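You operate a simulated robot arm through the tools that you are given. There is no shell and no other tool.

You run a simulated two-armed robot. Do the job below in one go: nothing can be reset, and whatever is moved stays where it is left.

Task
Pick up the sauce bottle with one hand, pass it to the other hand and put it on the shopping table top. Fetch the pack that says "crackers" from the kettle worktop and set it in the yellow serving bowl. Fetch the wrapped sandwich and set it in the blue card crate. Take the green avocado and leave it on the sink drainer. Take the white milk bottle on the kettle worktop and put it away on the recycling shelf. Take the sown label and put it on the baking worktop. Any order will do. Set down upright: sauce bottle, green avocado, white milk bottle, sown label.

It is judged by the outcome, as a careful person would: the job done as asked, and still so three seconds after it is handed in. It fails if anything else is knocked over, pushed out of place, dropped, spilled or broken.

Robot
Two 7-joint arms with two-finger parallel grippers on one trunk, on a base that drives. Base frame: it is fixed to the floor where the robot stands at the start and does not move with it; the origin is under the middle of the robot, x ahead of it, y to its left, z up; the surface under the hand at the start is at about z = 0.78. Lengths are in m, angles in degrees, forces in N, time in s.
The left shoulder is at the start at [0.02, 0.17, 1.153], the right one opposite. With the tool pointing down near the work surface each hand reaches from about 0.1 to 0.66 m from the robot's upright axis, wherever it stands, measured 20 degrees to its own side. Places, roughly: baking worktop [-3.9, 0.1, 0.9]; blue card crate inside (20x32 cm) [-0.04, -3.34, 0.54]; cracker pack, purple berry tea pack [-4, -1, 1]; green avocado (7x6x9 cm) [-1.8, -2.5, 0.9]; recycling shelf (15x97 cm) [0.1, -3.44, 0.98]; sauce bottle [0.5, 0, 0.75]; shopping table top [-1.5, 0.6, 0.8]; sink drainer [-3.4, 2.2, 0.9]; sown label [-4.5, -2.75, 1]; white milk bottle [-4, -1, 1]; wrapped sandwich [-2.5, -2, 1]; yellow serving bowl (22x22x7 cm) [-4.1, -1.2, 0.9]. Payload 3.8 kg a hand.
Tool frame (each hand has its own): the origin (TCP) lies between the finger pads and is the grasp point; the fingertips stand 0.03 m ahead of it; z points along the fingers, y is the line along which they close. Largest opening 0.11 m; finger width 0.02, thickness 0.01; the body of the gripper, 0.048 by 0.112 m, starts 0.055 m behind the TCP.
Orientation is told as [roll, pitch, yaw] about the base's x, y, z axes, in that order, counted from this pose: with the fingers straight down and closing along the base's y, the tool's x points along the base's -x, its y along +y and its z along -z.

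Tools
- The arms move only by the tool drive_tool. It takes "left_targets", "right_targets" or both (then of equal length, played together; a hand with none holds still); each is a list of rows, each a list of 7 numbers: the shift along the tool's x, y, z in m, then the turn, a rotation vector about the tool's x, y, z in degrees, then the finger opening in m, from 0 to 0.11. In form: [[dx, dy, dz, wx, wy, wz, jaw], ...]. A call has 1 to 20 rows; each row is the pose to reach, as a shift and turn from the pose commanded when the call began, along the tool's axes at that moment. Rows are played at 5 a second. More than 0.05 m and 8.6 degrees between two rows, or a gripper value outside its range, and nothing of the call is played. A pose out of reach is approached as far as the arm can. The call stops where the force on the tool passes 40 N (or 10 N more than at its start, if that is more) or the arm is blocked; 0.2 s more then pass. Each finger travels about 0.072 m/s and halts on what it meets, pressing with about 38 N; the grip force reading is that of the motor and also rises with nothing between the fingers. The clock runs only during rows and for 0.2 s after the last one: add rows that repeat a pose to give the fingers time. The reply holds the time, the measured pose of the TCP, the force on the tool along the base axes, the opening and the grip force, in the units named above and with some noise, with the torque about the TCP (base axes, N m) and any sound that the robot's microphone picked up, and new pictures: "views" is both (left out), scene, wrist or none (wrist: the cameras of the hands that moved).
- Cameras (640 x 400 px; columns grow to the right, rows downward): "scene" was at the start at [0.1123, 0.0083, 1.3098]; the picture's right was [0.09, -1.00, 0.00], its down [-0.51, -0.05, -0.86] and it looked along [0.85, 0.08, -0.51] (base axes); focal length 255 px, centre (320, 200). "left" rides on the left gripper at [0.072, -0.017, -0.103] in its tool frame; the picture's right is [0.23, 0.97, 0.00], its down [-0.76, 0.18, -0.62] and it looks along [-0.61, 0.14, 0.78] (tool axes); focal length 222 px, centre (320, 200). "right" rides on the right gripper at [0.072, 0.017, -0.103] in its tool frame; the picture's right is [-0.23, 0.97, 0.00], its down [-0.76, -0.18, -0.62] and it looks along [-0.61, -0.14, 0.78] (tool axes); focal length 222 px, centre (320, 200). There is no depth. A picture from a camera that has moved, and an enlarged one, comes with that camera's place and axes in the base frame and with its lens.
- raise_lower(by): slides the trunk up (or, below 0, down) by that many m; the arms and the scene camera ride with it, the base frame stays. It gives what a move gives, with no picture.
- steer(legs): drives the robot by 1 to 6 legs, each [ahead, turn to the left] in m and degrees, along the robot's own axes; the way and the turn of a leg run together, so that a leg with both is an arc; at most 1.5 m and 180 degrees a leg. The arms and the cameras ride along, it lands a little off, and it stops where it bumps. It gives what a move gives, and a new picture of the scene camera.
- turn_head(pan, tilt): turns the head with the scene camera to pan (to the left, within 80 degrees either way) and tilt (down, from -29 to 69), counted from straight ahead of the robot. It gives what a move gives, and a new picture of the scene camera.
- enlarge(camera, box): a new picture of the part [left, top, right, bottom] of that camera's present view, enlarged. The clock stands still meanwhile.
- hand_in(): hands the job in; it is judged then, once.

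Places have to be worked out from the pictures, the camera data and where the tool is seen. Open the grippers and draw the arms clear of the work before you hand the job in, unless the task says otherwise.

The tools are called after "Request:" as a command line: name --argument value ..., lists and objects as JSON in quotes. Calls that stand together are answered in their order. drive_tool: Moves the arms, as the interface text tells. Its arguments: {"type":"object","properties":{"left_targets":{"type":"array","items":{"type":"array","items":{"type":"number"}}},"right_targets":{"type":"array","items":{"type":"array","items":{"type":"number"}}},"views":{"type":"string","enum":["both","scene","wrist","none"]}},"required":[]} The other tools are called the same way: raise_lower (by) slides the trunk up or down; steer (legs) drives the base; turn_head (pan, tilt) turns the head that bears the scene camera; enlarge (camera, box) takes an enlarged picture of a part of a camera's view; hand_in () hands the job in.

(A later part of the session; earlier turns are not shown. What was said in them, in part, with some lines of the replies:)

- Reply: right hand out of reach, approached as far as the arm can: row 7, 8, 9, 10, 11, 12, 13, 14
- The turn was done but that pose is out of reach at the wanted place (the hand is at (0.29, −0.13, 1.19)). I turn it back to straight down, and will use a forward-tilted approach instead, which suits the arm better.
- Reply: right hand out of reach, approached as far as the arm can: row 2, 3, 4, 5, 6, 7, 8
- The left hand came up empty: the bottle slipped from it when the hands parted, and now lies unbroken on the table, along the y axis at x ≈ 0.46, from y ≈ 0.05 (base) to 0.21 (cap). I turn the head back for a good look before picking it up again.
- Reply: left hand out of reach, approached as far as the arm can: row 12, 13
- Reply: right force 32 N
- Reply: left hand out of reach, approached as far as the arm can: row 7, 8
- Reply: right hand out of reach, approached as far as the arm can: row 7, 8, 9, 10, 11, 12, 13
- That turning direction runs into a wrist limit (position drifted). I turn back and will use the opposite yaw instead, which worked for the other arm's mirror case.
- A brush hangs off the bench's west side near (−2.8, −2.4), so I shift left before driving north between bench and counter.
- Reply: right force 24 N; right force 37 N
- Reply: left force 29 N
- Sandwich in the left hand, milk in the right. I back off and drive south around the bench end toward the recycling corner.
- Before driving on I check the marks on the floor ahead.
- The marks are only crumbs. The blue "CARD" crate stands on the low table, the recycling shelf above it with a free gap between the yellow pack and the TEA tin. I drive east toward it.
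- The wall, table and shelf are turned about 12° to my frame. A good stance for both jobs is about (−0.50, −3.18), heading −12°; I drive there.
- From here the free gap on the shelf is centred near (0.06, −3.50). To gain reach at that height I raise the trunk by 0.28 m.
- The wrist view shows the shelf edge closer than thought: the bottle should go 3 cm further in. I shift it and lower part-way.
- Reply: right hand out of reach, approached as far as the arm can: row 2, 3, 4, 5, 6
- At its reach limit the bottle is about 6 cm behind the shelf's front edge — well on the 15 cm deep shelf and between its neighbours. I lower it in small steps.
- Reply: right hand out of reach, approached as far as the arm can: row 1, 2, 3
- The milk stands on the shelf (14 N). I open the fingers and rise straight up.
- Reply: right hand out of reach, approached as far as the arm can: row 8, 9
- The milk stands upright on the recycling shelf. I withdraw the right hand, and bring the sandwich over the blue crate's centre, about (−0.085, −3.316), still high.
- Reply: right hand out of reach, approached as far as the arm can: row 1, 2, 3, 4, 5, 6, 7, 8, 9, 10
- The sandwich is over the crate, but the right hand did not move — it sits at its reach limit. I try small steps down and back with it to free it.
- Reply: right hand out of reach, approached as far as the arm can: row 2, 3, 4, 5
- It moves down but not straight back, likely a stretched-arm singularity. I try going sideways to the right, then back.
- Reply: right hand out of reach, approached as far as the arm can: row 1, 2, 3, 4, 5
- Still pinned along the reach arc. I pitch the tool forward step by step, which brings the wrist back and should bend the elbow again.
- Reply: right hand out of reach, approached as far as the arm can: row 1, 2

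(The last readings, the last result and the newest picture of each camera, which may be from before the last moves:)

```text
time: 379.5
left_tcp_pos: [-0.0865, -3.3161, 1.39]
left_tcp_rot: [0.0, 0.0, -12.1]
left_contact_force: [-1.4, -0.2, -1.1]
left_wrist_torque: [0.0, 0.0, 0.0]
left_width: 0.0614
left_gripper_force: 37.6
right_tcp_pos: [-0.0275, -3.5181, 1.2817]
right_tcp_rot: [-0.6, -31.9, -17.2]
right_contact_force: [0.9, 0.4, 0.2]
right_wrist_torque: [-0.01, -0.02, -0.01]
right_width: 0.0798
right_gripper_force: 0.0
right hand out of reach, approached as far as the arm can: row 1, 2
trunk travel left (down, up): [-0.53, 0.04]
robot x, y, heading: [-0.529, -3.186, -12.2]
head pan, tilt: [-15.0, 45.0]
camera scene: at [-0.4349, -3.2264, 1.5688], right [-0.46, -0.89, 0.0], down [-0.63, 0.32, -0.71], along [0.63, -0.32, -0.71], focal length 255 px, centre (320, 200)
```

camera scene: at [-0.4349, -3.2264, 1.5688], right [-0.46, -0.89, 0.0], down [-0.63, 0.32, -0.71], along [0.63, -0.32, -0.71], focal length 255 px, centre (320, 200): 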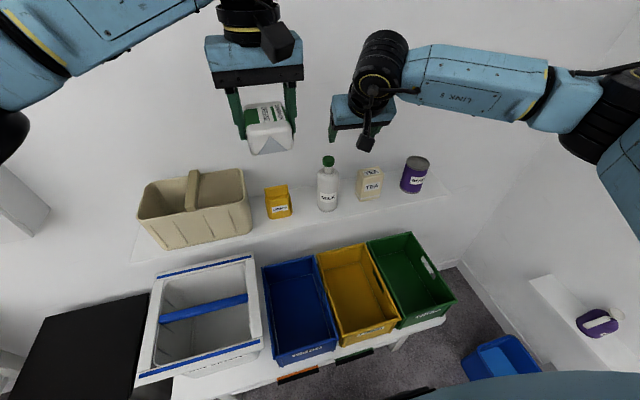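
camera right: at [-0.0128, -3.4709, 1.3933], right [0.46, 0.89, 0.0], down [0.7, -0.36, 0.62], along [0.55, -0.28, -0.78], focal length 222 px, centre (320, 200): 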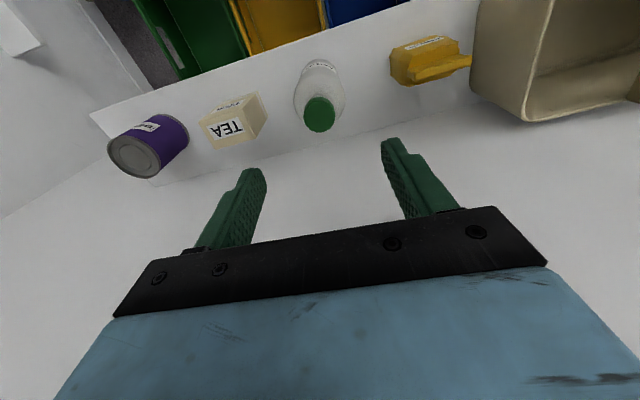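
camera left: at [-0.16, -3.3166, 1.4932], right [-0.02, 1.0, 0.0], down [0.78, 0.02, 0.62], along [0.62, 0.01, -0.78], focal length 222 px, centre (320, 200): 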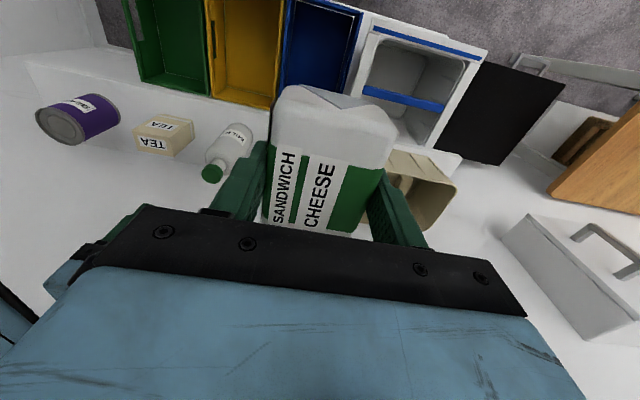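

Freed. I continue withdrawing the right hand to its side and bring it back upright.

Request:
drive_tool --right_targets '[[0.02, -0.009, -0.027, 0, 0, 0, 0.08], [0.04, -0.018, -0.055, 0, 0, 0, 0.08], [0.06, -0.027, -0.082, 0, 0, 0, 0.08], [0.08, -0.036, -0.11, 0, 0, 0, 0.08], [0.1, -0.045, -0.137, 0, 7, 0, 0.08], [0.12, -0.054, -0.165, 0, 14, 0, 0.08], [0.14, -0.063, -0.192, 0, 21, 0, 0.08], [0.163, -0.073, -0.22, 0, 28, 0, 0.08], [0.163, -0.073, -0.22, 0, 32, 0, 0.08]]' --views "scene"

```text
time: 381.5
left_tcp_pos: [-0.0849, -3.3168, 1.389]
left_tcp_rot: [0.1, 0.0, -12.0]
left_contact_force: [0.7, 0.0, -0.6]
left_wrist_torque: [-0.03, 0.03, 0.0]
left_width: 0.0612
left_gripper_force: 38.0
right_tcp_pos: [-0.2925, -3.514, 1.3825]
right_tcp_rot: [-0.6, 0.3, -17.3]
right_contact_force: [0.5, -0.2, 0.2]
right_wrist_torque: [0.0, 0.01, -0.02]
right_width: 0.0804
right_gripper_force: 0.2
trunk travel left (down, up): [-0.53, 0.04]
robot x, y, heading: [-0.5283, -3.1839, -12.2]
head pan, tilt: [-15.0, 45.0]
camera scene: at [-0.4332, -3.2263, 1.5687], right [-0.46, -0.89, 0.0], down [-0.63, 0.32, -0.71], along [0.63, -0.32, -0.71], focal length 255 px, centre (320, 200)
```

scene: 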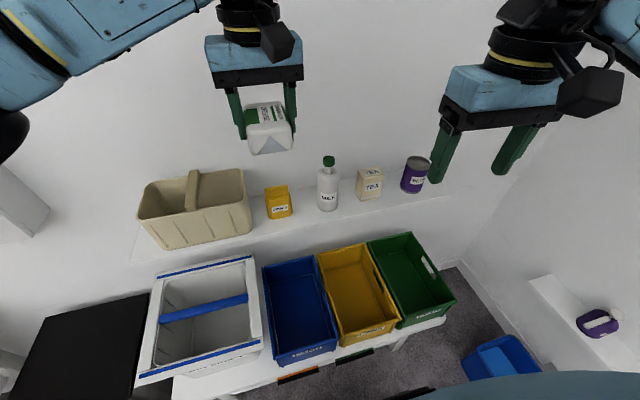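

Now I lower the trunk by 0.33 m, with the sandwich descending in front of the shelf.

Request:
raise_lower --by -0.33

Request:
turn_head --pan 0 --tilt 50

```text
time: 384.8
left_tcp_pos: [-0.0845, -3.316, 1.0594]
left_tcp_rot: [0.0, 0.0, -12.0]
left_contact_force: [0.0, 0.3, -0.9]
left_wrist_torque: [0.02, -0.06, 0.02]
left_width: 0.0614
left_gripper_force: 38.1
right_tcp_pos: [-0.293, -3.5137, 1.054]
right_tcp_rot: [-0.8, 0.1, -17.5]
right_contact_force: [-0.1, -0.6, 0.4]
right_wrist_torque: [-0.03, -0.01, 0.01]
right_width: 0.0798
right_gripper_force: 0.2
trunk travel left (down, up): [-0.2, 0.37]
robot x, y, heading: [-0.5314, -3.1855, -12.4]
head pan, tilt: [-15.0, 45.0]
```

```text
time: 385.5
left_tcp_pos: [-0.0853, -3.3155, 1.059]
left_tcp_rot: [0.0, 0.0, -12.0]
left_contact_force: [0.0, 0.5, -0.8]
left_wrist_torque: [-0.02, 0.01, -0.01]
left_width: 0.0617
left_gripper_force: 38.0
right_tcp_pos: [-0.2926, -3.5136, 1.0528]
right_tcp_rot: [-0.7, 0.0, -17.4]
right_contact_force: [-0.2, 0.5, 0.8]
right_wrist_torque: [0.02, 0.0, 0.02]
right_width: 0.0799
right_gripper_force: 0.0
trunk travel left (down, up): [-0.2, 0.37]
robot x, y, heading: [-0.5237, -3.1845, -12.2]
head pan, tilt: [0.0, 50.0]
camera scene: at [-0.431, -3.2055, 1.2319], right [-0.21, -0.98, 0.0], down [-0.75, 0.16, -0.64], along [0.63, -0.14, -0.77], focal length 255 px, centre (320, 200)
```

scene: 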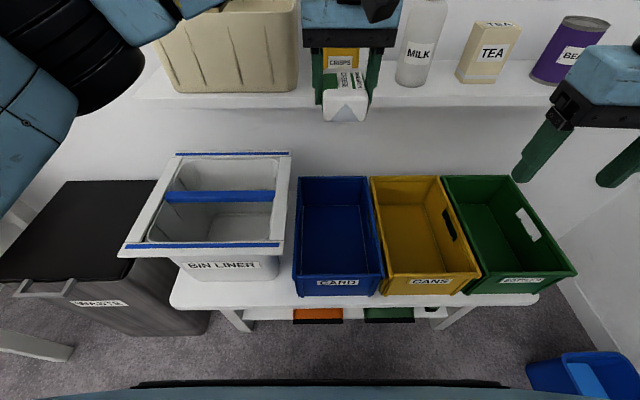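

The crate's centre is (−0.062, −3.328). From this stance my left forearm would pass low over the bin-liner box, so I draw the hand back, and shift the robot about 0.2 m south so the arm comes in over the crate's front.

Request:
drive_tool --left_targets '[[0.03, 0, 0, 0, 0, 0, 0.05], [0.06, 0, 0, 0, 0, 0, 0.05], [0.09, 0, 0, 0, 0, 0, 0.05]]' --views "none"

Request:
steer --legs '[[-0.2, 0], [0, -45], [0.285, 0], [0, 45]]'

```text
time: 386.3
left_tcp_pos: [-0.174, -3.2982, 1.0582]
left_tcp_rot: [0.0, 0.0, -12.0]
left_contact_force: [-0.1, -0.8, -2.1]
left_wrist_torque: [-0.01, 0.0, 0.0]
left_width: 0.0613
left_gripper_force: 38.1
right_tcp_pos: [-0.2928, -3.5136, 1.0528]
right_tcp_rot: [-0.7, 0.1, -17.5]
right_contact_force: [0.4, 0.4, 0.1]
right_wrist_torque: [0.04, 0.01, 0.0]
right_width: 0.0799
right_gripper_force: 0.0
trunk travel left (down, up): [-0.2, 0.37]
robot x, y, heading: [-0.5287, -3.1855, -12.3]
head pan, tilt: [0.0, 50.0]
```

```text
time: 393.6
left_tcp_pos: [-0.224, -3.4929, 1.0591]
left_tcp_rot: [-0.1, 0.0, -11.9]
left_contact_force: [-0.5, -0.2, -0.5]
left_wrist_torque: [0.01, 0.0, -0.02]
left_width: 0.0616
left_gripper_force: 38.2
right_tcp_pos: [-0.3397, -3.7069, 1.0536]
right_tcp_rot: [-0.7, 0.3, -17.4]
right_contact_force: [0.3, 0.5, 0.1]
right_wrist_torque: [0.0, -0.03, 0.03]
right_width: 0.0799
right_gripper_force: 0.0
trunk travel left (down, up): [-0.2, 0.37]
robot x, y, heading: [-0.5766, -3.3765, -12.3]
head pan, tilt: [0.0, 50.0]
camera scene: at [-0.479, -3.3994, 1.2318], right [-0.21, -0.98, 0.0], down [-0.75, 0.16, -0.64], along [0.63, -0.14, -0.77], focal length 255 px, centre (320, 200)
```

scene: 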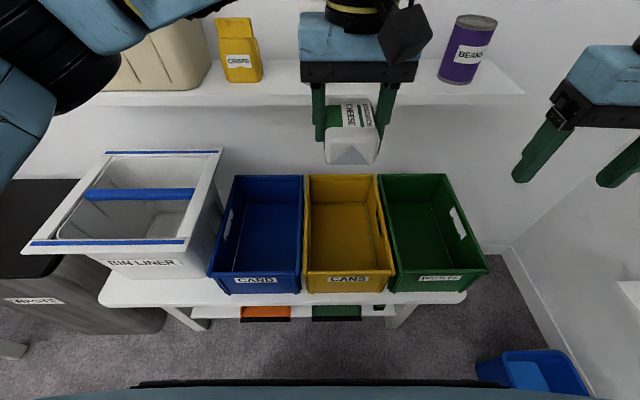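

The crate's centre is now at (−0.067, −3.334), in line with my left shoulder. I raise the trunk 0.1 m for a steeper arm, then bring the sandwich above the crate.

Request:
raise_lower --by 0.1

Request:
drive_tool --left_targets '[[-0.015, 0.03, 0, 0, 0, 0, 0.05], [-0.03, 0.06, 0, 0, 0, 0, 0.05], [-0.05, 0.095, 0, 0, 0, 0, 0.05], [-0.07, 0.13, 0, 0, 0, 0, 0.05], [-0.09, 0.165, 0, 0, 0, 0, 0.05], [-0.1, 0.188, 0, 0, 0, 0, 0.05], [-0.1, 0.188, 0.04, 0, 0, 0, 0.05], [-0.1, 0.188, 0.08, 0, 0, 0, 0.05], [-0.1, 0.188, 0.12, 0, 0, 0, 0.05], [-0.1, 0.188, 0.16, 0, 0, 0, 0.05], [-0.1, 0.188, 0.2, 0, 0, 0, 0.05], [-0.1, 0.188, 0.24, 0, 0, 0, 0.05], [-0.1, 0.188, 0.24, 0, 0, 0, 0.05]]'

```text
time: 395.0
left_tcp_pos: [-0.2213, -3.4918, 1.158]
left_tcp_rot: [0.1, 0.0, -12.0]
left_contact_force: [-0.3, 0.0, -0.7]
left_wrist_torque: [-0.03, 0.03, -0.01]
left_width: 0.0614
left_gripper_force: 37.7
right_tcp_pos: [-0.3399, -3.7063, 1.1534]
right_tcp_rot: [-0.8, 0.2, -17.4]
right_contact_force: [0.8, 0.6, -0.1]
right_wrist_torque: [0.01, -0.06, 0.02]
right_width: 0.0797
right_gripper_force: 0.0
trunk travel left (down, up): [-0.3, 0.27]
robot x, y, heading: [-0.577, -3.3798, -12.2]
head pan, tilt: [0.0, 50.0]
```

```text
time: 397.8
left_tcp_pos: [-0.0845, -3.3308, 0.9177]
left_tcp_rot: [0.0, 0.0, -12.0]
left_contact_force: [0.2, -0.2, -0.4]
left_wrist_torque: [-0.01, -0.01, 0.0]
left_width: 0.0615
left_gripper_force: 38.1
right_tcp_pos: [-0.341, -3.7075, 1.1534]
right_tcp_rot: [-0.7, 0.1, -17.4]
right_contact_force: [0.0, 0.7, 0.5]
right_wrist_torque: [0.02, -0.03, -0.01]
right_width: 0.08
right_gripper_force: 0.2
trunk travel left (down, up): [-0.3, 0.27]
robot x, y, heading: [-0.5735, -3.3794, -11.9]
head pan, tilt: [0.0, 50.0]
camera scene: at [-0.4792, -3.3997, 1.3319], right [-0.21, -0.98, 0.0], down [-0.75, 0.16, -0.64], along [0.63, -0.14, -0.77], focal length 255 px, centre (320, 200)
camera left: at [-0.16, -3.3308, 1.0221], right [-0.02, 1.0, 0.0], down [0.78, 0.02, 0.62], along [0.62, 0.01, -0.78], focal length 222 px, centre (320, 200)
```

scene: 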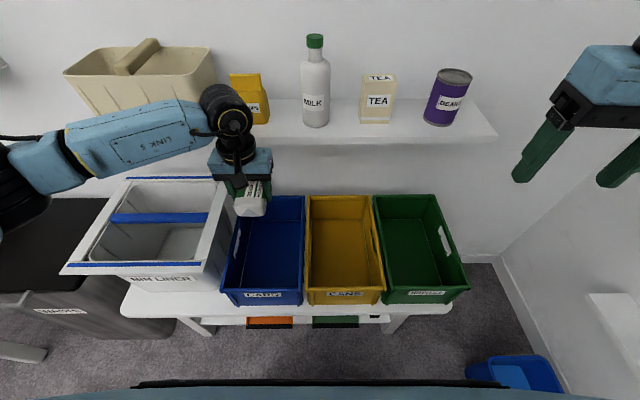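
left: 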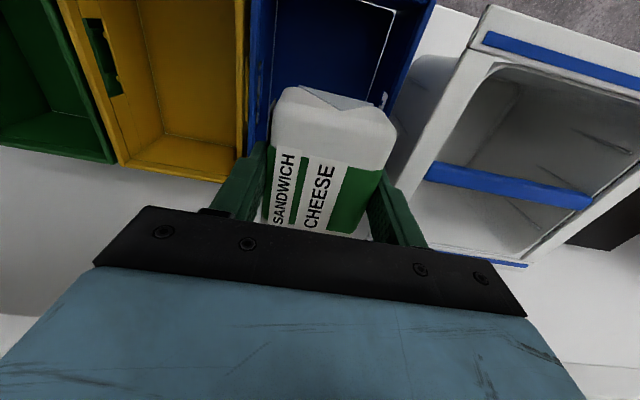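

The scene shows my left elbow swinging out over the bin-liner box (elbow ≈ (−0.17, −3.05, 1.06)); lowering further would hit it. I go back up, and will instead stand further back so the arm is nearly straight and comes in from the front.

Request:
drive_tool --left_targets '[[0, 0, -0.04, 0, 0, 0, 0.05], [0, 0, -0.08, 0, 0, 0, 0.05], [0, 0, -0.12, 0, 0, 0, 0.05], [0.03, 0, -0.15, 0, 0, 0, 0.05], [0.06, 0, -0.15, 0, 0, 0, 0.05], [0.09, 0, -0.15, 0, 0, 0, 0.05]]' --views "none"

Request:
steer --legs '[[-0.12, 0]]'

Request:
raise_lower --by -0.17

Request:
turn_head --pan 8 --tilt 40

```text
time: 399.2
left_tcp_pos: [-0.1741, -3.3094, 1.0696]
left_tcp_rot: [0.0, 0.0, -12.0]
left_contact_force: [0.0, 0.1, -1.0]
left_wrist_torque: [-0.01, -0.02, 0.01]
left_width: 0.0618
left_gripper_force: 38.2
right_tcp_pos: [-0.3422, -3.7063, 1.1534]
right_tcp_rot: [-0.7, 0.0, -17.4]
right_contact_force: [-0.2, 0.0, 0.5]
right_wrist_torque: [-0.03, -0.01, 0.01]
right_width: 0.0799
right_gripper_force: 0.0
trunk travel left (down, up): [-0.3, 0.27]
robot x, y, heading: [-0.576, -3.3768, -12.4]
head pan, tilt: [0.0, 50.0]
```

```text
time: 400.4
left_tcp_pos: [-0.294, -3.2842, 1.0689]
left_tcp_rot: [0.0, -0.1, -12.0]
left_contact_force: [0.3, -0.5, -0.5]
left_wrist_torque: [-0.01, -0.02, -0.01]
left_width: 0.0615
left_gripper_force: 37.8
right_tcp_pos: [-0.4606, -3.6819, 1.1543]
right_tcp_rot: [-0.6, 0.1, -17.4]
right_contact_force: [0.7, -0.5, -0.3]
right_wrist_torque: [-0.02, -0.04, 0.0]
right_width: 0.0799
right_gripper_force: 0.1
trunk travel left (down, up): [-0.3, 0.27]
robot x, y, heading: [-0.6973, -3.3562, -12.2]
head pan, tilt: [0.0, 50.0]
camera scene: at [-0.5999, -3.3735, 1.332], right [-0.21, -0.98, 0.0], down [-0.75, 0.16, -0.64], along [0.63, -0.14, -0.77], focal length 255 px, centre (320, 200)
```

scene: 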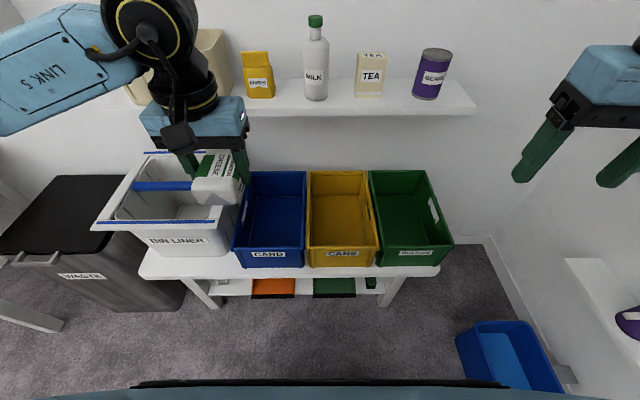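

```text
time: 402.3
left_tcp_pos: [-0.2922, -3.2849, 0.8997]
left_tcp_rot: [-0.1, 0.1, -12.0]
left_contact_force: [0.7, 0.2, -0.1]
left_wrist_torque: [-0.02, -0.01, 0.0]
left_width: 0.0618
left_gripper_force: 38.3
right_tcp_pos: [-0.4602, -3.6814, 0.9837]
right_tcp_rot: [-0.8, 0.2, -17.4]
right_contact_force: [-1.1, -0.4, 0.5]
right_wrist_torque: [0.0, 0.0, 0.02]
right_width: 0.0798
right_gripper_force: 0.0
trunk travel left (down, up): [-0.13, 0.44]
robot x, y, heading: [-0.6954, -3.3534, -12.3]
head pan, tilt: [0.0, 50.0]
```

```text
time: 403.1
left_tcp_pos: [-0.2932, -3.2844, 0.8984]
left_tcp_rot: [0.0, 0.0, -12.0]
left_contact_force: [0.9, 0.1, -0.5]
left_wrist_torque: [-0.03, 0.0, 0.02]
left_width: 0.0614
left_gripper_force: 38.1
right_tcp_pos: [-0.4603, -3.6817, 0.9835]
right_tcp_rot: [-0.7, 0.1, -17.3]
right_contact_force: [0.5, 0.0, 0.0]
right_wrist_torque: [0.0, 0.02, 0.0]
right_width: 0.0799
right_gripper_force: 0.0
trunk travel left (down, up): [-0.13, 0.44]
robot x, y, heading: [-0.6911, -3.3527, -12.2]
head pan, tilt: [8.0, 40.0]
camera scene: at [-0.5891, -3.3638, 1.176], right [-0.07, -1.0, 0.0], down [-0.64, 0.05, -0.77], along [0.76, -0.06, -0.64], focal length 255 px, centre (320, 200)
```

scene: 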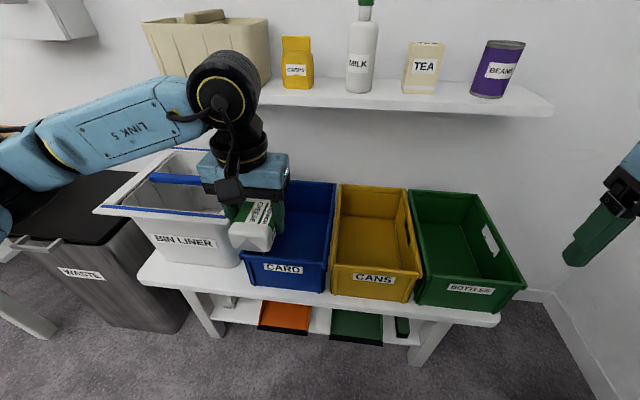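

I extend the arm forward over the crate at this height and check where the forearm lies.

Request:
drive_tool --left_targets '[[-0.04, -0.001, 0, 0, 0, 0, 0.05], [-0.08, -0.001, 0, 0, 0, 0, 0.05], [-0.12, -0.002, 0, 0, 0, 0, 0.05], [-0.16, -0.003, 0, 0, 0, 0, 0.05], [-0.19, -0.004, 0, 0, 0, 0, 0.05], [-0.21, -0.004, 0, 0, 0, 0, 0.05], [-0.21, -0.004, 0, 0, 0, 0, 0.05]]'

```text
time: 404.7
left_tcp_pos: [-0.0878, -3.3299, 0.8986]
left_tcp_rot: [0.0, 0.1, -12.1]
left_contact_force: [-0.2, -0.2, -1.3]
left_wrist_torque: [0.0, 0.01, -0.01]
left_width: 0.0613
left_gripper_force: 38.3
right_tcp_pos: [-0.4598, -3.6811, 0.9835]
right_tcp_rot: [-0.6, 0.2, -17.5]
right_contact_force: [0.4, -0.1, -1.1]
right_wrist_torque: [0.05, 0.01, -0.02]
right_width: 0.0801
right_gripper_force: 0.0
trunk travel left (down, up): [-0.13, 0.44]
robot x, y, heading: [-0.6961, -3.3571, -12.2]
head pan, tilt: [8.0, 40.0]
camera scene: at [-0.5891, -3.3637, 1.176], right [-0.07, -1.0, 0.0], down [-0.64, 0.05, -0.77], along [0.76, -0.06, -0.64], focal length 255 px, centre (320, 200)
camera left: at [-0.1623, -3.3309, 1.0029], right [-0.02, 1.0, 0.0], down [0.78, 0.02, 0.62], along [0.62, 0.01, -0.78], focal length 222 px, centre (320, 200)
```

scene: 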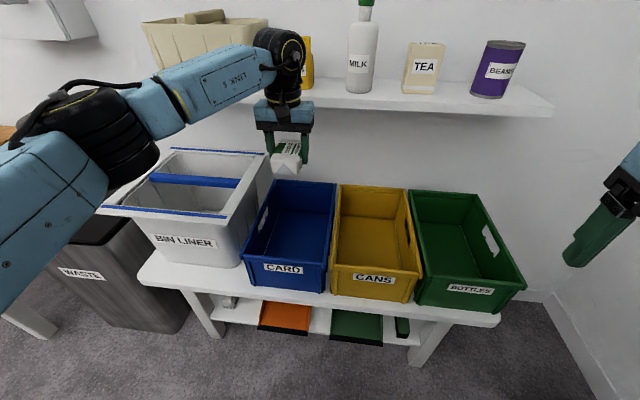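
left: 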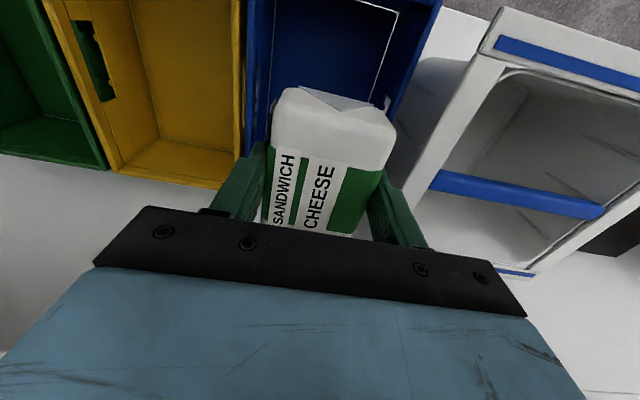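

Here too the elbow would end up low beside the box. A better geometry is the earlier, closer stance with the trunk higher, so the arm stretches steeply downward as it lowers (elbow stays above ~0.95). I go back to that.

Request:
drive_tool --left_targets '[[0.04, 0.001, 0, 0, 0, 0, 0.05], [0.08, 0.001, 0, 0, 0, 0, 0.05], [0.12, 0.002, 0, 0, 0, 0, 0.05], [0.16, 0.003, 0, 0, 0, 0, 0.05], [0.2, 0.004, 0, 0, 0, 0, 0.05]]' --views "none"

Request:
raise_lower --by 0.18

Request:
steer --legs '[[0.12, 0]]'

```text
time: 405.9
left_tcp_pos: [-0.2819, -3.2858, 0.8997]
left_tcp_rot: [0.0, 0.0, -11.9]
left_contact_force: [0.7, -0.5, -1.1]
left_wrist_torque: [-0.04, 0.02, 0.0]
left_width: 0.0615
left_gripper_force: 38.4
right_tcp_pos: [-0.4597, -3.6824, 0.9834]
right_tcp_rot: [-0.8, 0.2, -17.4]
right_contact_force: [-0.5, -0.7, -0.5]
right_wrist_torque: [-0.01, -0.01, 0.0]
right_width: 0.08
right_gripper_force: 0.2
trunk travel left (down, up): [-0.13, 0.44]
robot x, y, heading: [-0.6966, -3.3494, -12.1]
head pan, tilt: [8.0, 40.0]
```

```text
time: 407.9
left_tcp_pos: [-0.282, -3.2864, 1.079]
left_tcp_rot: [0.0, 0.0, -12.0]
left_contact_force: [-0.2, 0.0, -0.5]
left_wrist_torque: [0.0, 0.02, -0.03]
left_width: 0.0611
left_gripper_force: 37.8
right_tcp_pos: [-0.4606, -3.6828, 1.1622]
right_tcp_rot: [-0.6, 0.2, -17.5]
right_contact_force: [0.4, 0.5, 0.2]
right_wrist_torque: [0.0, 0.02, -0.03]
right_width: 0.0801
right_gripper_force: 0.1
trunk travel left (down, up): [-0.31, 0.26]
robot x, y, heading: [-0.6948, -3.354, -12.1]
head pan, tilt: [8.0, 40.0]
```

```text
time: 409.1
left_tcp_pos: [-0.1645, -3.3117, 1.0791]
left_tcp_rot: [0.0, -0.1, -12.0]
left_contact_force: [0.0, -0.6, -0.9]
left_wrist_torque: [0.04, 0.04, 0.01]
left_width: 0.0615
left_gripper_force: 38.1
right_tcp_pos: [-0.3417, -3.707, 1.1629]
right_tcp_rot: [-0.8, 0.3, -17.4]
right_contact_force: [0.6, -0.7, 0.3]
right_wrist_torque: [0.01, 0.03, 0.03]
right_width: 0.0799
right_gripper_force: 0.1
trunk travel left (down, up): [-0.31, 0.26]
robot x, y, heading: [-0.5806, -3.3774, -12.0]
head pan, tilt: [8.0, 40.0]
camera scene: at [-0.4707, -3.3892, 1.3559], right [-0.07, -1.0, 0.0], down [-0.64, 0.05, -0.77], along [0.76, -0.05, -0.64], focal length 255 px, centre (320, 200)
```

scene: 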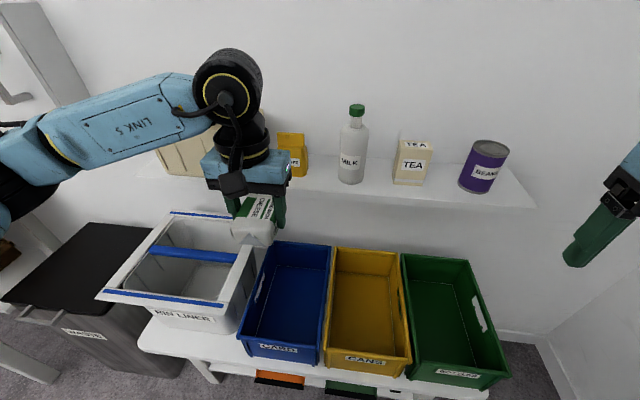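

Request:
drive_tool --left_targets '[[-0.04, -0.002, 0, 0, 0, 0, 0.05], [-0.079, -0.004, 0, 0, 0, 0, 0.05], [-0.079, -0.004, 0.04, 0, 0, 0, 0.05], [-0.079, -0.004, 0.08, 0, 0, 0, 0.05], [-0.079, -0.004, 0.12, 0, 0, 0, 0.05], [-0.079, -0.004, 0.16, 0, 0, 0, 0.05], [-0.079, -0.004, 0.2, 0, 0, 0, 0.05], [-0.079, -0.004, 0.23, 0, 0, 0, 0.05], [-0.079, -0.004, 0.23, 0, 0, 0, 0.05]]'

```text
time: 411.1
left_tcp_pos: [-0.0914, -3.3323, 0.8503]
left_tcp_rot: [0.1, -0.1, -11.9]
left_contact_force: [-0.5, 0.2, -0.1]
left_wrist_torque: [0.01, -0.03, 0.0]
left_width: 0.0617
left_gripper_force: 38.1
right_tcp_pos: [-0.3425, -3.7066, 1.1643]
right_tcp_rot: [-0.7, 0.1, -17.3]
right_contact_force: [0.6, -0.1, 0.0]
right_wrist_torque: [0.01, 0.03, 0.02]
right_width: 0.0801
right_gripper_force: 0.0
trunk travel left (down, up): [-0.31, 0.26]
robot x, y, heading: [-0.5782, -3.3847, -12.3]
head pan, tilt: [8.0, 40.0]
camera scene: at [-0.4721, -3.3888, 1.3561], right [-0.07, -1.0, 0.0], down [-0.64, 0.05, -0.77], along [0.76, -0.06, -0.64], focal length 255 px, centre (320, 200)
camera left: at [-0.1644, -3.333, 0.9541], right [-0.02, 1.0, 0.0], down [0.78, 0.02, 0.62], along [0.62, 0.01, -0.78], focal length 222 px, centre (320, 200)
```

scene: 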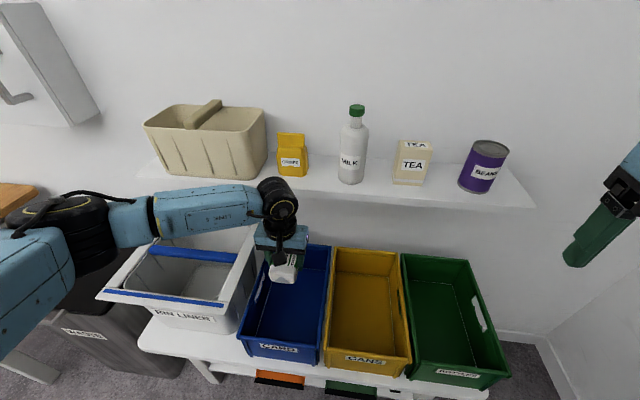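
left: 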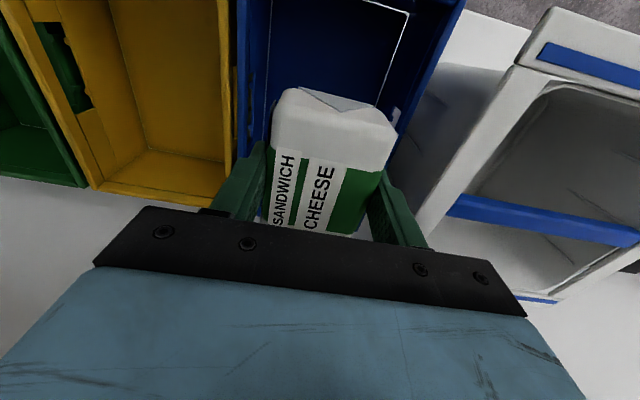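

The forearm is now level at z ≈ 1.06 above the box, and by geometry the elbow stays above about 0.9 as the arm straightens. I lower further in steps.

Request:
drive_tool --left_targets '[[0, 0, 0.03, 0, 0, 0, 0.05], [0, 0, 0.06, 0, 0, 0, 0.05], [0, 0, 0.09, 0, 0, 0, 0.05], [0, 0, 0.12, 0, 0, 0, 0.05], [0, 0, 0.12, 0, 0, 0, 0.05]]'

Request:
enlarge --camera "scene" --box '[40, 150, 360, 370]'

```text
time: 412.3
left_tcp_pos: [-0.0857, -3.3304, 0.7283]
left_tcp_rot: [0.0, -0.1, -11.9]
left_contact_force: [-0.2, 0.5, -0.5]
left_wrist_torque: [0.02, -0.03, 0.0]
left_width: 0.0612
left_gripper_force: 38.6
right_tcp_pos: [-0.3414, -3.7066, 1.1632]
right_tcp_rot: [-0.7, 0.1, -17.3]
right_contact_force: [0.0, 0.0, 0.2]
right_wrist_torque: [0.01, -0.01, 0.0]
right_width: 0.08
right_gripper_force: 0.1
trunk travel left (down, up): [-0.31, 0.26]
robot x, y, heading: [-0.5813, -3.3769, -12.2]
head pan, tilt: [8.0, 40.0]
camera scene: at [-0.4721, -3.3888, 1.356], right [-0.07, -1.0, 0.0], down [-0.64, 0.05, -0.77], along [0.76, -0.06, -0.64], focal length 255 px, centre (320, 200)
camera left: at [-0.1612, -3.3317, 0.832], right [-0.02, 1.0, 0.0], down [0.78, 0.02, 0.62], along [0.62, 0.01, -0.78], focal length 222 px, centre (320, 200)
```

scene: 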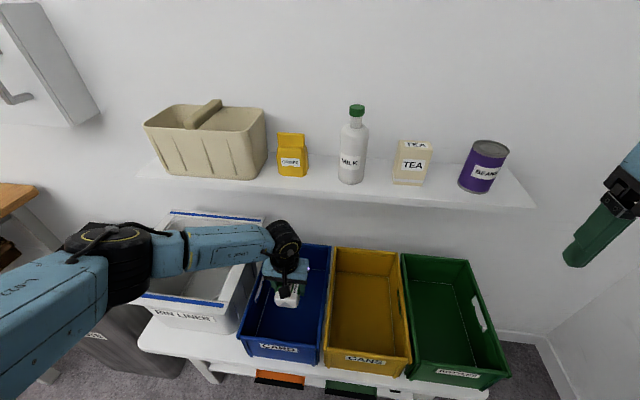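
left: 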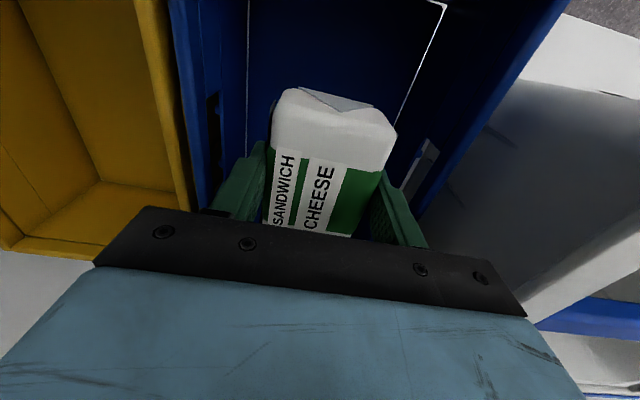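

```text
1.82 times, centred on (200, 260) of scene
camera zoom: at [-0.4721, -3.3888, 1.356], right [-0.07, -1.0, 0.0], down [-0.64, 0.05, -0.77], along [0.76, -0.06, -0.64], focal length 464 px, centre (538, 91)
```

zoom: 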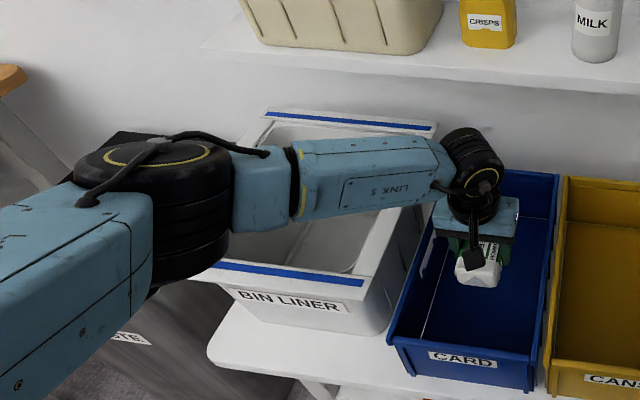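

The forearm passes above the box with room (elbow ≈ 1.0). I continue down slowly.

Request:
drive_tool --left_targets '[[0, 0, 0.025, 0, 0, 0, 0.05], [0, 0, 0.05, 0, 0, 0, 0.05], [0, 0, 0.075, 0, 0, 0, 0.05], [0, 0, 0.09, 0, 0, 0, 0.05], [0, 0, 0.09, 0, 0, 0, 0.05]]'

Request:
enlarge --camera "scene" --box '[40, 150, 360, 370]'

```text
time: 413.5
left_tcp_pos: [-0.0874, -3.3318, 0.64]
left_tcp_rot: [0.0, 0.0, -11.9]
left_contact_force: [0.4, -0.1, -1.9]
left_wrist_torque: [-0.03, 0.0, 0.0]
left_width: 0.0615
left_gripper_force: 38.1
right_tcp_pos: [-0.3424, -3.7063, 1.1632]
right_tcp_rot: [-0.7, 0.1, -17.3]
right_contact_force: [-0.1, -0.3, 0.8]
right_wrist_torque: [-0.01, 0.01, -0.01]
right_width: 0.08
right_gripper_force: 0.0
trunk travel left (down, up): [-0.31, 0.26]
robot x, y, heading: [-0.5793, -3.3772, -11.9]
head pan, tilt: [8.0, 40.0]
camera scene: at [-0.472, -3.3888, 1.356], right [-0.07, -1.0, 0.0], down [-0.64, 0.05, -0.77], along [0.76, -0.06, -0.64], focal length 255 px, centre (320, 200)
camera left: at [-0.163, -3.3323, 0.7426], right [-0.02, 1.0, 0.0], down [0.78, 0.02, 0.62], along [0.62, 0.01, -0.78], focal length 222 px, centre (320, 200)
```

scene: 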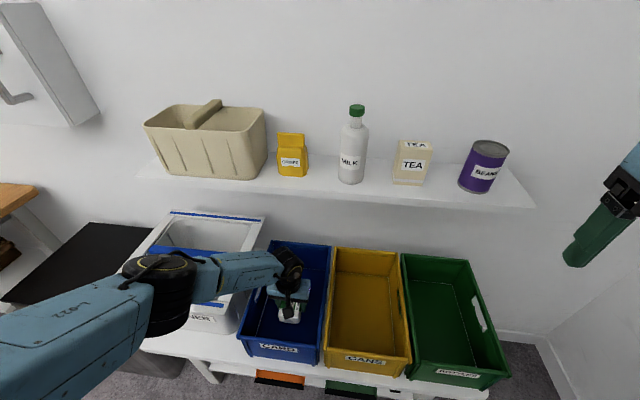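
left: 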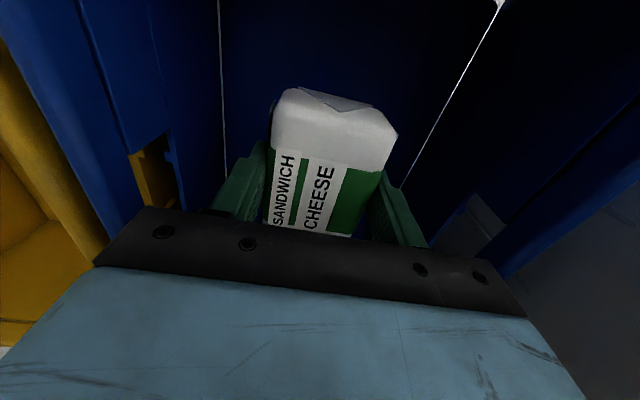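

```text
1.82 times, centred on (200, 260) of scene
camera zoom: at [-0.472, -3.3888, 1.356], right [-0.07, -1.0, 0.0], down [-0.64, 0.05, -0.77], along [0.76, -0.06, -0.64], focal length 464 px, centre (538, 91)
```

zoom: 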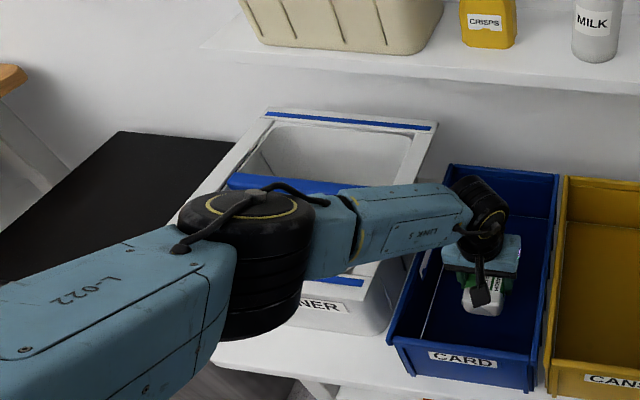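

The elbow moves in front of the box and stays high (≈1.03). I go down the last centimetres watching the force.

Request:
drive_tool --left_targets '[[0, 0, 0.015, 0, 0, 0, 0.05], [0, 0, 0.03, 0, 0, 0, 0.05], [0, 0, 0.03, 0, 0, 0, 0.05]]' --views "none"

Request:
drive_tool --left_targets '[[0, 0, 0.008, 0, 0, 0, 0.05], [0, 0, 0.012, 0, 0, 0, 0.05], [0, 0, 0.012, 0, 0, 0, 0.05]]' --views "wrist"

```text
time: 414.3
left_tcp_pos: [-0.0885, -3.332, 0.6089]
left_tcp_rot: [0.0, 0.0, -11.9]
left_contact_force: [-0.4, 0.3, -0.1]
left_wrist_torque: [-0.01, 0.01, 0.02]
left_width: 0.0611
left_gripper_force: 38.4
right_tcp_pos: [-0.3427, -3.7063, 1.1637]
right_tcp_rot: [-0.7, 0.1, -17.3]
right_contact_force: [-0.2, 0.2, 0.2]
right_wrist_torque: [0.01, -0.02, 0.0]
right_width: 0.0801
right_gripper_force: 0.0
trunk travel left (down, up): [-0.31, 0.26]
robot x, y, heading: [-0.5807, -3.3742, -12.0]
head pan, tilt: [8.0, 40.0]
```

```text
time: 415.1
left_tcp_pos: [-0.0897, -3.3312, 0.6015]
left_tcp_rot: [0.1, 0.1, -11.9]
left_contact_force: [-0.4, 0.7, -0.9]
left_wrist_torque: [0.02, -0.01, 0.02]
left_width: 0.0616
left_gripper_force: 38.3
left hand out of reach, approached as far as the arm can: row 2, 3
right_tcp_pos: [-0.3441, -3.7068, 1.1642]
right_tcp_rot: [-0.7, 0.2, -17.3]
right_contact_force: [-0.7, 0.4, -0.4]
right_wrist_torque: [0.0, 0.04, 0.01]
right_width: 0.08
right_gripper_force: 0.0
trunk travel left (down, up): [-0.31, 0.26]
robot x, y, heading: [-0.5789, -3.3803, -12.4]
head pan, tilt: [8.0, 40.0]
camera left: at [-0.1639, -3.3318, 0.7055], right [-0.02, 1.0, 0.0], down [0.78, 0.02, 0.62], along [0.62, 0.01, -0.78], focal length 222 px, centre (320, 200)
```

left: 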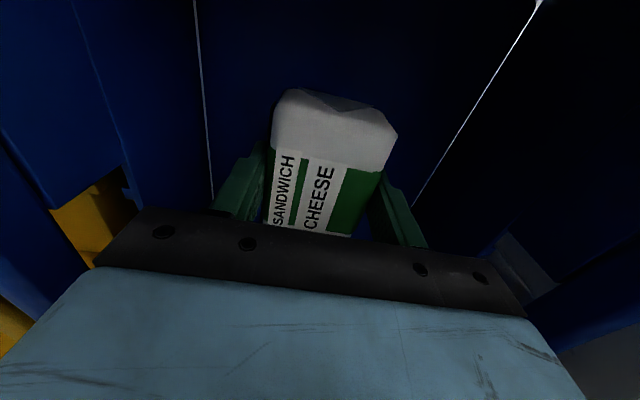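

The arm is fully stretched at z 0.60; I use the trunk for the last bit, one centimetre at a time.

Request:
raise_lower --by -0.01

Request:
raise_lower --by -0.008

```text
time: 415.7
left_tcp_pos: [-0.0881, -3.3308, 0.5918]
left_tcp_rot: [0.0, 0.0, -11.9]
left_contact_force: [0.1, -1.2, -0.7]
left_wrist_torque: [-0.01, 0.0, -0.02]
left_width: 0.0613
left_gripper_force: 37.5
right_tcp_pos: [-0.3433, -3.7063, 1.1529]
right_tcp_rot: [-0.7, 0.2, -17.3]
right_contact_force: [1.4, 0.0, 0.0]
right_wrist_torque: [-0.01, -0.01, 0.0]
right_width: 0.08
right_gripper_force: 0.2
trunk travel left (down, up): [-0.3, 0.27]
robot x, y, heading: [-0.5754, -3.3796, -12.0]
head pan, tilt: [8.0, 40.0]
```

```text
time: 416.2
left_tcp_pos: [-0.0883, -3.3305, 0.5833]
left_tcp_rot: [0.0, 0.0, -11.8]
left_contact_force: [0.4, 1.0, -0.6]
left_wrist_torque: [-0.02, 0.02, -0.02]
left_width: 0.0613
left_gripper_force: 38.4
right_tcp_pos: [-0.3426, -3.7069, 1.1458]
right_tcp_rot: [-0.7, 0.2, -17.3]
right_contact_force: [0.0, 0.1, 0.7]
right_wrist_torque: [0.02, 0.01, -0.03]
right_width: 0.0796
right_gripper_force: 0.1
trunk travel left (down, up): [-0.292, 0.278]
robot x, y, heading: [-0.5785, -3.3797, -12.2]
head pan, tilt: [8.0, 40.0]
```

Request:
raise_lower --by -0.006

Request:
raise_lower --by -0.005

```text
time: 416.8
left_tcp_pos: [-0.0891, -3.3314, 0.5783]
left_tcp_rot: [-0.1, -0.1, -11.9]
left_contact_force: [-0.2, 0.0, -1.2]
left_wrist_torque: [0.0, 0.01, -0.01]
left_width: 0.0613
left_gripper_force: 37.8
right_tcp_pos: [-0.3428, -3.7066, 1.1382]
right_tcp_rot: [-0.7, 0.1, -17.5]
right_contact_force: [-0.1, 0.6, 0.6]
right_wrist_torque: [0.0, -0.01, -0.02]
right_width: 0.0801
right_gripper_force: 0.0
trunk travel left (down, up): [-0.286, 0.284]
robot x, y, heading: [-0.5804, -3.3788, -12.1]
head pan, tilt: [8.0, 40.0]
```

```text
time: 417.3
left_tcp_pos: [-0.0891, -3.3322, 0.5715]
left_tcp_rot: [0.0, 0.0, -11.9]
left_contact_force: [0.5, 0.1, -2.1]
left_wrist_torque: [0.02, -0.01, 0.02]
left_width: 0.0614
left_gripper_force: 38.1
right_tcp_pos: [-0.3428, -3.7073, 1.1333]
right_tcp_rot: [-0.6, 0.1, -17.4]
right_contact_force: [-1.5, -0.3, 0.1]
right_wrist_torque: [0.03, 0.02, -0.02]
right_width: 0.0799
right_gripper_force: 0.0
trunk travel left (down, up): [-0.281, 0.289]
robot x, y, heading: [-0.5764, -3.378, -12.1]
head pan, tilt: [8.0, 40.0]
```

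Request:
raise_lower --by -0.005

Request:
raise_lower --by -0.005

Request:
enlarge --camera "scene" --box '[180, 200, 360, 370]'

Request:
enlarge --camera "left" --box '[160, 40, 480, 260]'

```text
time: 417.9
left_tcp_pos: [-0.086, -3.3316, 0.5723]
left_tcp_rot: [0.1, -0.3, -11.9]
left_contact_force: [-3.2, 1.0, 17.6]
left_wrist_torque: [0.2, -0.04, 0.04]
left_width: 0.0612
left_gripper_force: 38.1
right_tcp_pos: [-0.3424, -3.7079, 1.1299]
right_tcp_rot: [-0.5, 0.1, -17.4]
right_contact_force: [-0.4, 0.0, 0.0]
right_wrist_torque: [0.02, 0.0, 0.02]
right_width: 0.08
right_gripper_force: 0.0
trunk travel left (down, up): [-0.276, 0.294]
robot x, y, heading: [-0.5803, -3.3764, -12.0]
head pan, tilt: [8.0, 40.0]
stopped: the force on the tool passed its limit at 40 N (the readings are from after the stop); the commanded pose is now the measured one
```

```text
time: 418.2
left_tcp_pos: [-0.0851, -3.3322, 0.5721]
left_tcp_rot: [0.0, -0.4, -11.9]
left_contact_force: [-6.2, 2.8, 20.1]
left_wrist_torque: [0.08, -0.35, 0.06]
left_width: 0.0615
left_gripper_force: 38.3
right_tcp_pos: [-0.344, -3.7061, 1.1273]
right_tcp_rot: [-0.6, 0.0, -17.3]
right_contact_force: [0.4, 0.4, -0.2]
right_wrist_torque: [-0.01, 0.0, 0.0]
right_width: 0.0798
right_gripper_force: 0.0
trunk travel left (down, up): [-0.274, 0.296]
robot x, y, heading: [-0.5789, -3.3784, -12.1]
head pan, tilt: [8.0, 40.0]
stopped: the force on the tool passed its limit at 41 N (the readings are from after the stop); the commanded pose is now the measured one
```

```text
2.35 times, centred on (270, 285) of scene
camera zoom: at [-0.4735, -3.3887, 1.3199], right [-0.07, -1.0, 0.0], down [-0.64, 0.05, -0.77], along [0.76, -0.05, -0.64], focal length 600 px, centre (438, 0)
```

zoom: 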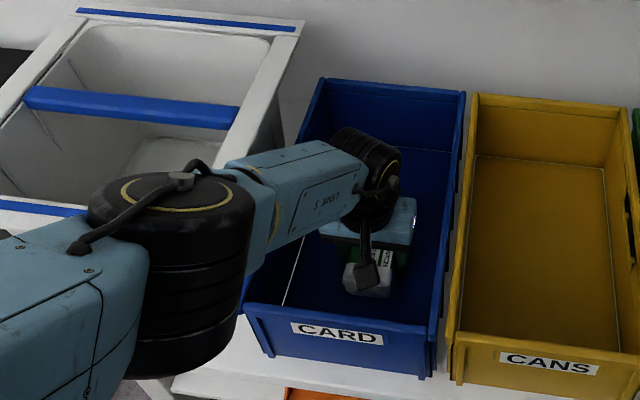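

```text
1.82 times, centred on (320, 150) of left
camera zoom: at [-0.1595, -3.3331, 0.675], right [-0.02, 1.0, 0.0], down [0.78, 0.02, 0.63], along [0.63, 0.01, -0.78], focal length 404 px, centre (320, 291)
```

zoom: 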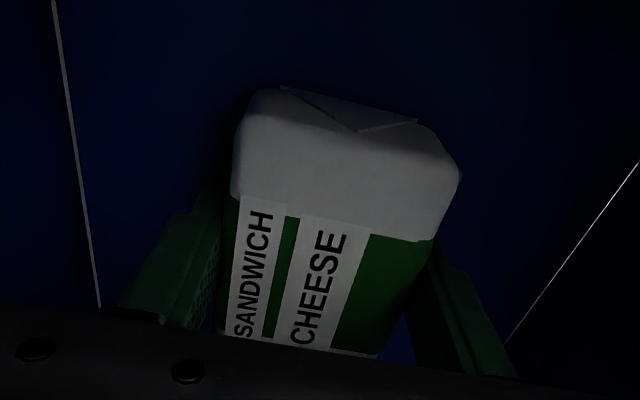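

The sandwich sits on the crate floor. I ease up 4 mm, open the fingers and then lift out with the trunk.

Request:
raise_lower --by 0.004

Request:
drive_tool --left_targets '[[0, 0, 0, 0, 0, 0, 0.07], [0, 0, 0, 0, 0, 0, 0.085], [0, 0, 0, 0, 0, 0, 0.09], [0, 0, 0, 0, 0, 0, 0.09]]' --views "none"

Request:
raise_lower --by 0.28

Request:
turn_head --pan 15 --tilt 50

```text
time: 418.8
left_tcp_pos: [-0.0865, -3.3319, 0.5721]
left_tcp_rot: [0.0, -0.2, -11.8]
left_contact_force: [-0.5, 0.4, -0.3]
left_wrist_torque: [-0.03, 0.06, 0.0]
left_width: 0.0618
left_gripper_force: 37.5
right_tcp_pos: [-0.343, -3.7068, 1.1319]
right_tcp_rot: [-0.6, 0.1, -17.3]
right_contact_force: [-0.6, 0.6, -0.1]
right_wrist_torque: [-0.01, -0.04, -0.03]
right_width: 0.0799
right_gripper_force: 0.1
trunk travel left (down, up): [-0.278, 0.292]
robot x, y, heading: [-0.5778, -3.382, -12.2]
head pan, tilt: [8.0, 40.0]
```

```text
time: 419.8
left_tcp_pos: [-0.0842, -3.3322, 0.5739]
left_tcp_rot: [0.0, -0.3, -11.9]
left_contact_force: [-0.1, -0.1, 0.3]
left_wrist_torque: [0.0, 0.02, 0.01]
left_width: 0.0901
left_gripper_force: 0.2
right_tcp_pos: [-0.3424, -3.706, 1.1314]
right_tcp_rot: [-0.6, 0.0, -17.4]
right_contact_force: [0.7, 0.5, -0.5]
right_wrist_torque: [0.0, -0.01, 0.01]
right_width: 0.0799
right_gripper_force: 0.0
trunk travel left (down, up): [-0.278, 0.292]
robot x, y, heading: [-0.5798, -3.3757, -12.1]
head pan, tilt: [8.0, 40.0]
```

```text
time: 422.6
left_tcp_pos: [-0.0842, -3.333, 0.8542]
left_tcp_rot: [0.0, -0.2, -11.8]
left_contact_force: [-0.3, -0.2, -0.6]
left_wrist_torque: [-0.01, 0.0, -0.02]
left_width: 0.09
left_gripper_force: 0.0
right_tcp_pos: [-0.3421, -3.7066, 1.4113]
right_tcp_rot: [-0.7, 0.1, -17.4]
right_contact_force: [-0.5, -0.3, -0.3]
right_wrist_torque: [0.03, 0.03, 0.0]
right_width: 0.0802
right_gripper_force: 0.0
trunk travel left (down, up): [-0.558, 0.012]
robot x, y, heading: [-0.5808, -3.3792, -12.0]
head pan, tilt: [8.0, 40.0]
```

```text
time: 423.3
left_tcp_pos: [-0.0847, -3.3322, 0.8545]
left_tcp_rot: [0.0, -0.2, -11.9]
left_contact_force: [-0.5, -0.6, 1.0]
left_wrist_torque: [-0.02, -0.02, 0.01]
left_width: 0.0901
left_gripper_force: 0.1
right_tcp_pos: [-0.3431, -3.7055, 1.4107]
right_tcp_rot: [-0.7, 0.1, -17.2]
right_contact_force: [-0.3, -0.6, 0.2]
right_wrist_torque: [0.0, 0.02, -0.01]
right_width: 0.08
right_gripper_force: 0.1
trunk travel left (down, up): [-0.558, 0.012]
robot x, y, heading: [-0.5797, -3.3769, -12.3]
head pan, tilt: [15.0, 50.0]
camera scene: at [-0.4802, -3.3788, 1.5897], right [0.05, -1.0, 0.0], down [-0.76, -0.04, -0.64], along [0.64, 0.03, -0.77], focal length 255 px, centre (320, 200)
```

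scene: 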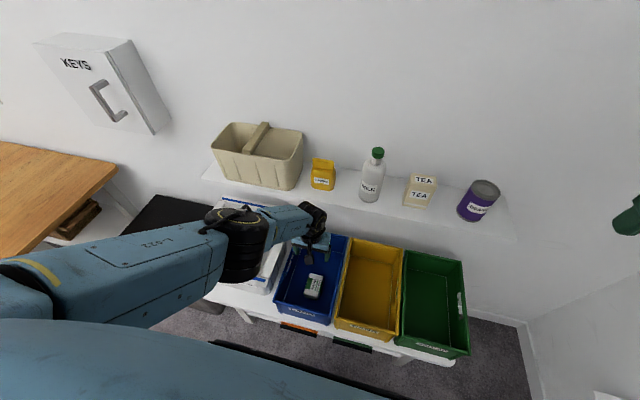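

The sandwich lies in the blue crate. I back the robot away to draw the arms clear, then check the scene.

Request:
steer --legs '[[-0.35, 0]]'

Request:
turn_head --pan 5 --tilt 40

Request:
enlarge --camera "scene" --box '[220, 60, 480, 260]'

```text
time: 425.6
left_tcp_pos: [-0.4281, -3.2589, 0.8539]
left_tcp_rot: [0.0, -0.3, -11.8]
left_contact_force: [-1.5, 0.1, -0.1]
left_wrist_torque: [0.0, 0.02, -0.02]
left_width: 0.09
left_gripper_force: 0.0
right_tcp_pos: [-0.6847, -3.6331, 1.4097]
right_tcp_rot: [-0.8, 0.0, -17.4]
right_contact_force: [-0.3, 0.0, 0.5]
right_wrist_torque: [-0.02, 0.02, -0.01]
right_width: 0.0801
right_gripper_force: 0.1
trunk travel left (down, up): [-0.558, 0.012]
robot x, y, heading: [-0.9239, -3.3009, -11.9]
head pan, tilt: [15.0, 50.0]
camera scene: at [-0.8229, -3.3054, 1.5897], right [0.05, -1.0, 0.0], down [-0.77, -0.04, -0.64], along [0.64, 0.03, -0.77], focal length 255 px, centre (320, 200)
```

scene: 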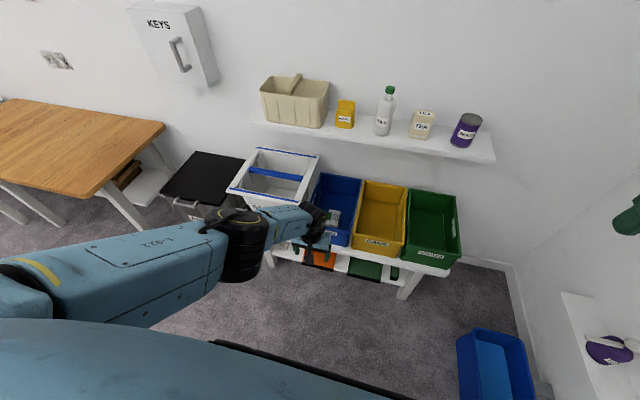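

```text
time: 426.3
left_tcp_pos: [-0.428, -3.2588, 0.8537]
left_tcp_rot: [0.0, -0.4, -11.9]
left_contact_force: [-0.2, -0.1, -0.1]
left_wrist_torque: [0.02, 0.0, 0.0]
left_width: 0.0901
left_gripper_force: 0.1
right_tcp_pos: [-0.6842, -3.6325, 1.4109]
right_tcp_rot: [-0.8, 0.1, -17.2]
right_contact_force: [-0.6, 0.5, -0.1]
right_wrist_torque: [0.03, -0.04, -0.05]
right_width: 0.08
right_gripper_force: 0.1
trunk travel left (down, up): [-0.558, 0.012]
robot x, y, heading: [-0.9205, -3.3076, -12.1]
head pan, tilt: [5.0, 40.0]
camera scene: at [-0.8154, -3.3197, 1.6038], right [-0.12, -0.99, 0.0], down [-0.64, 0.08, -0.77], along [0.76, -0.09, -0.64], focal length 255 px, centre (320, 200)
```

scene: 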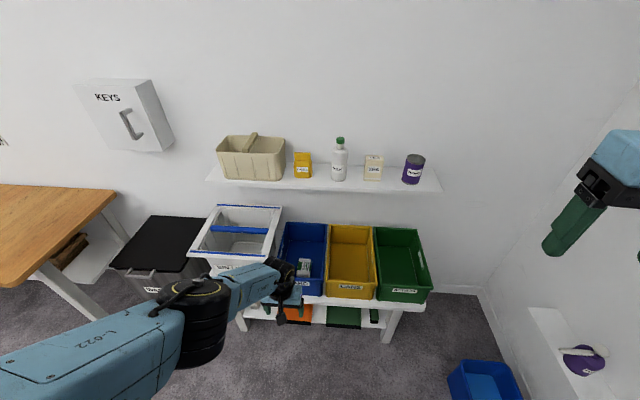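

```text
2.00 times, centred on (350, 160) of scene
camera zoom: at [-0.8154, -3.3197, 1.6038], right [-0.12, -0.99, 0.0], down [-0.64, 0.08, -0.77], along [0.76, -0.09, -0.64], focal length 510 px, centre (260, 280)
```

zoom: 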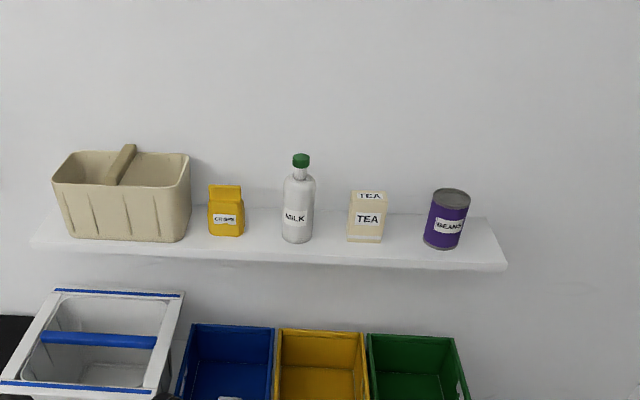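

All is in place: milk upright on the shelf, and I take one last close look at the sandwich in the crate.

Request:
enlarge --camera "scene" --box '[240, 200, 400, 320]'

```text
3.33 times, centred on (320, 260) of scene
camera zoom: at [-0.8154, -3.3197, 1.6038], right [-0.12, -0.99, 0.0], down [-0.64, 0.08, -0.77], along [0.76, -0.09, -0.64], focal length 850 px, centre (320, 0)
```

zoom: 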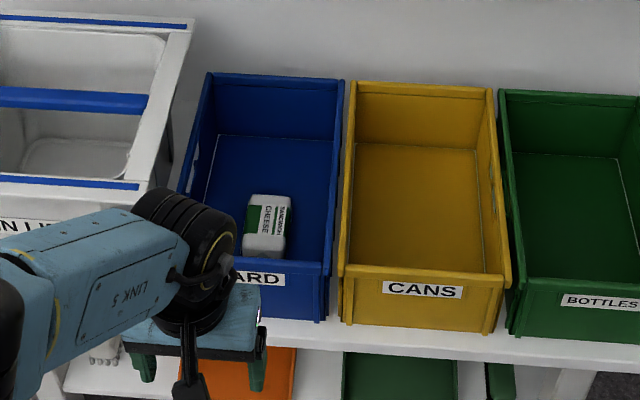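

The sandwich lies flat in the CARD crate, both hands are open and clear of everything, and all six items are at their places. I hand the job in.

Request:
hand_in

```text
The job is handed in.
```

All six items are where you asked, and I've handed the job in. One thing went wrong on the way: I dropped the sauce bottle during the first hand-over.

- **Sauce bottle:** it slipped from the left hand when the two hands parted and fell onto its starting table. It looked unbroken. I picked it up with the left hand, passed it to the right, and stood it upright on the shopping table beside the green crate.
- **Crackers:** in the yellow serving bowl on the kettle worktop.
- **Wrapped sandwich:** lying flat in the blue CARD crate. I took the cheese sandwich, not the OAT pack next to it.
- **Green avocado:** upright on the sink drainer. Its small white cup came along because it is part of the piece.
- **Milk bottle:** upright on the recycling shelf, between the crisps and the tea.
- **Sown label:** upright on the baking worktop, between the chopping board and the teal mat.

I saw nothing else get knocked or moved. Both hands are open and clear. I checked the milk and the sandwich just before handing in, and the other four right after setting them down.
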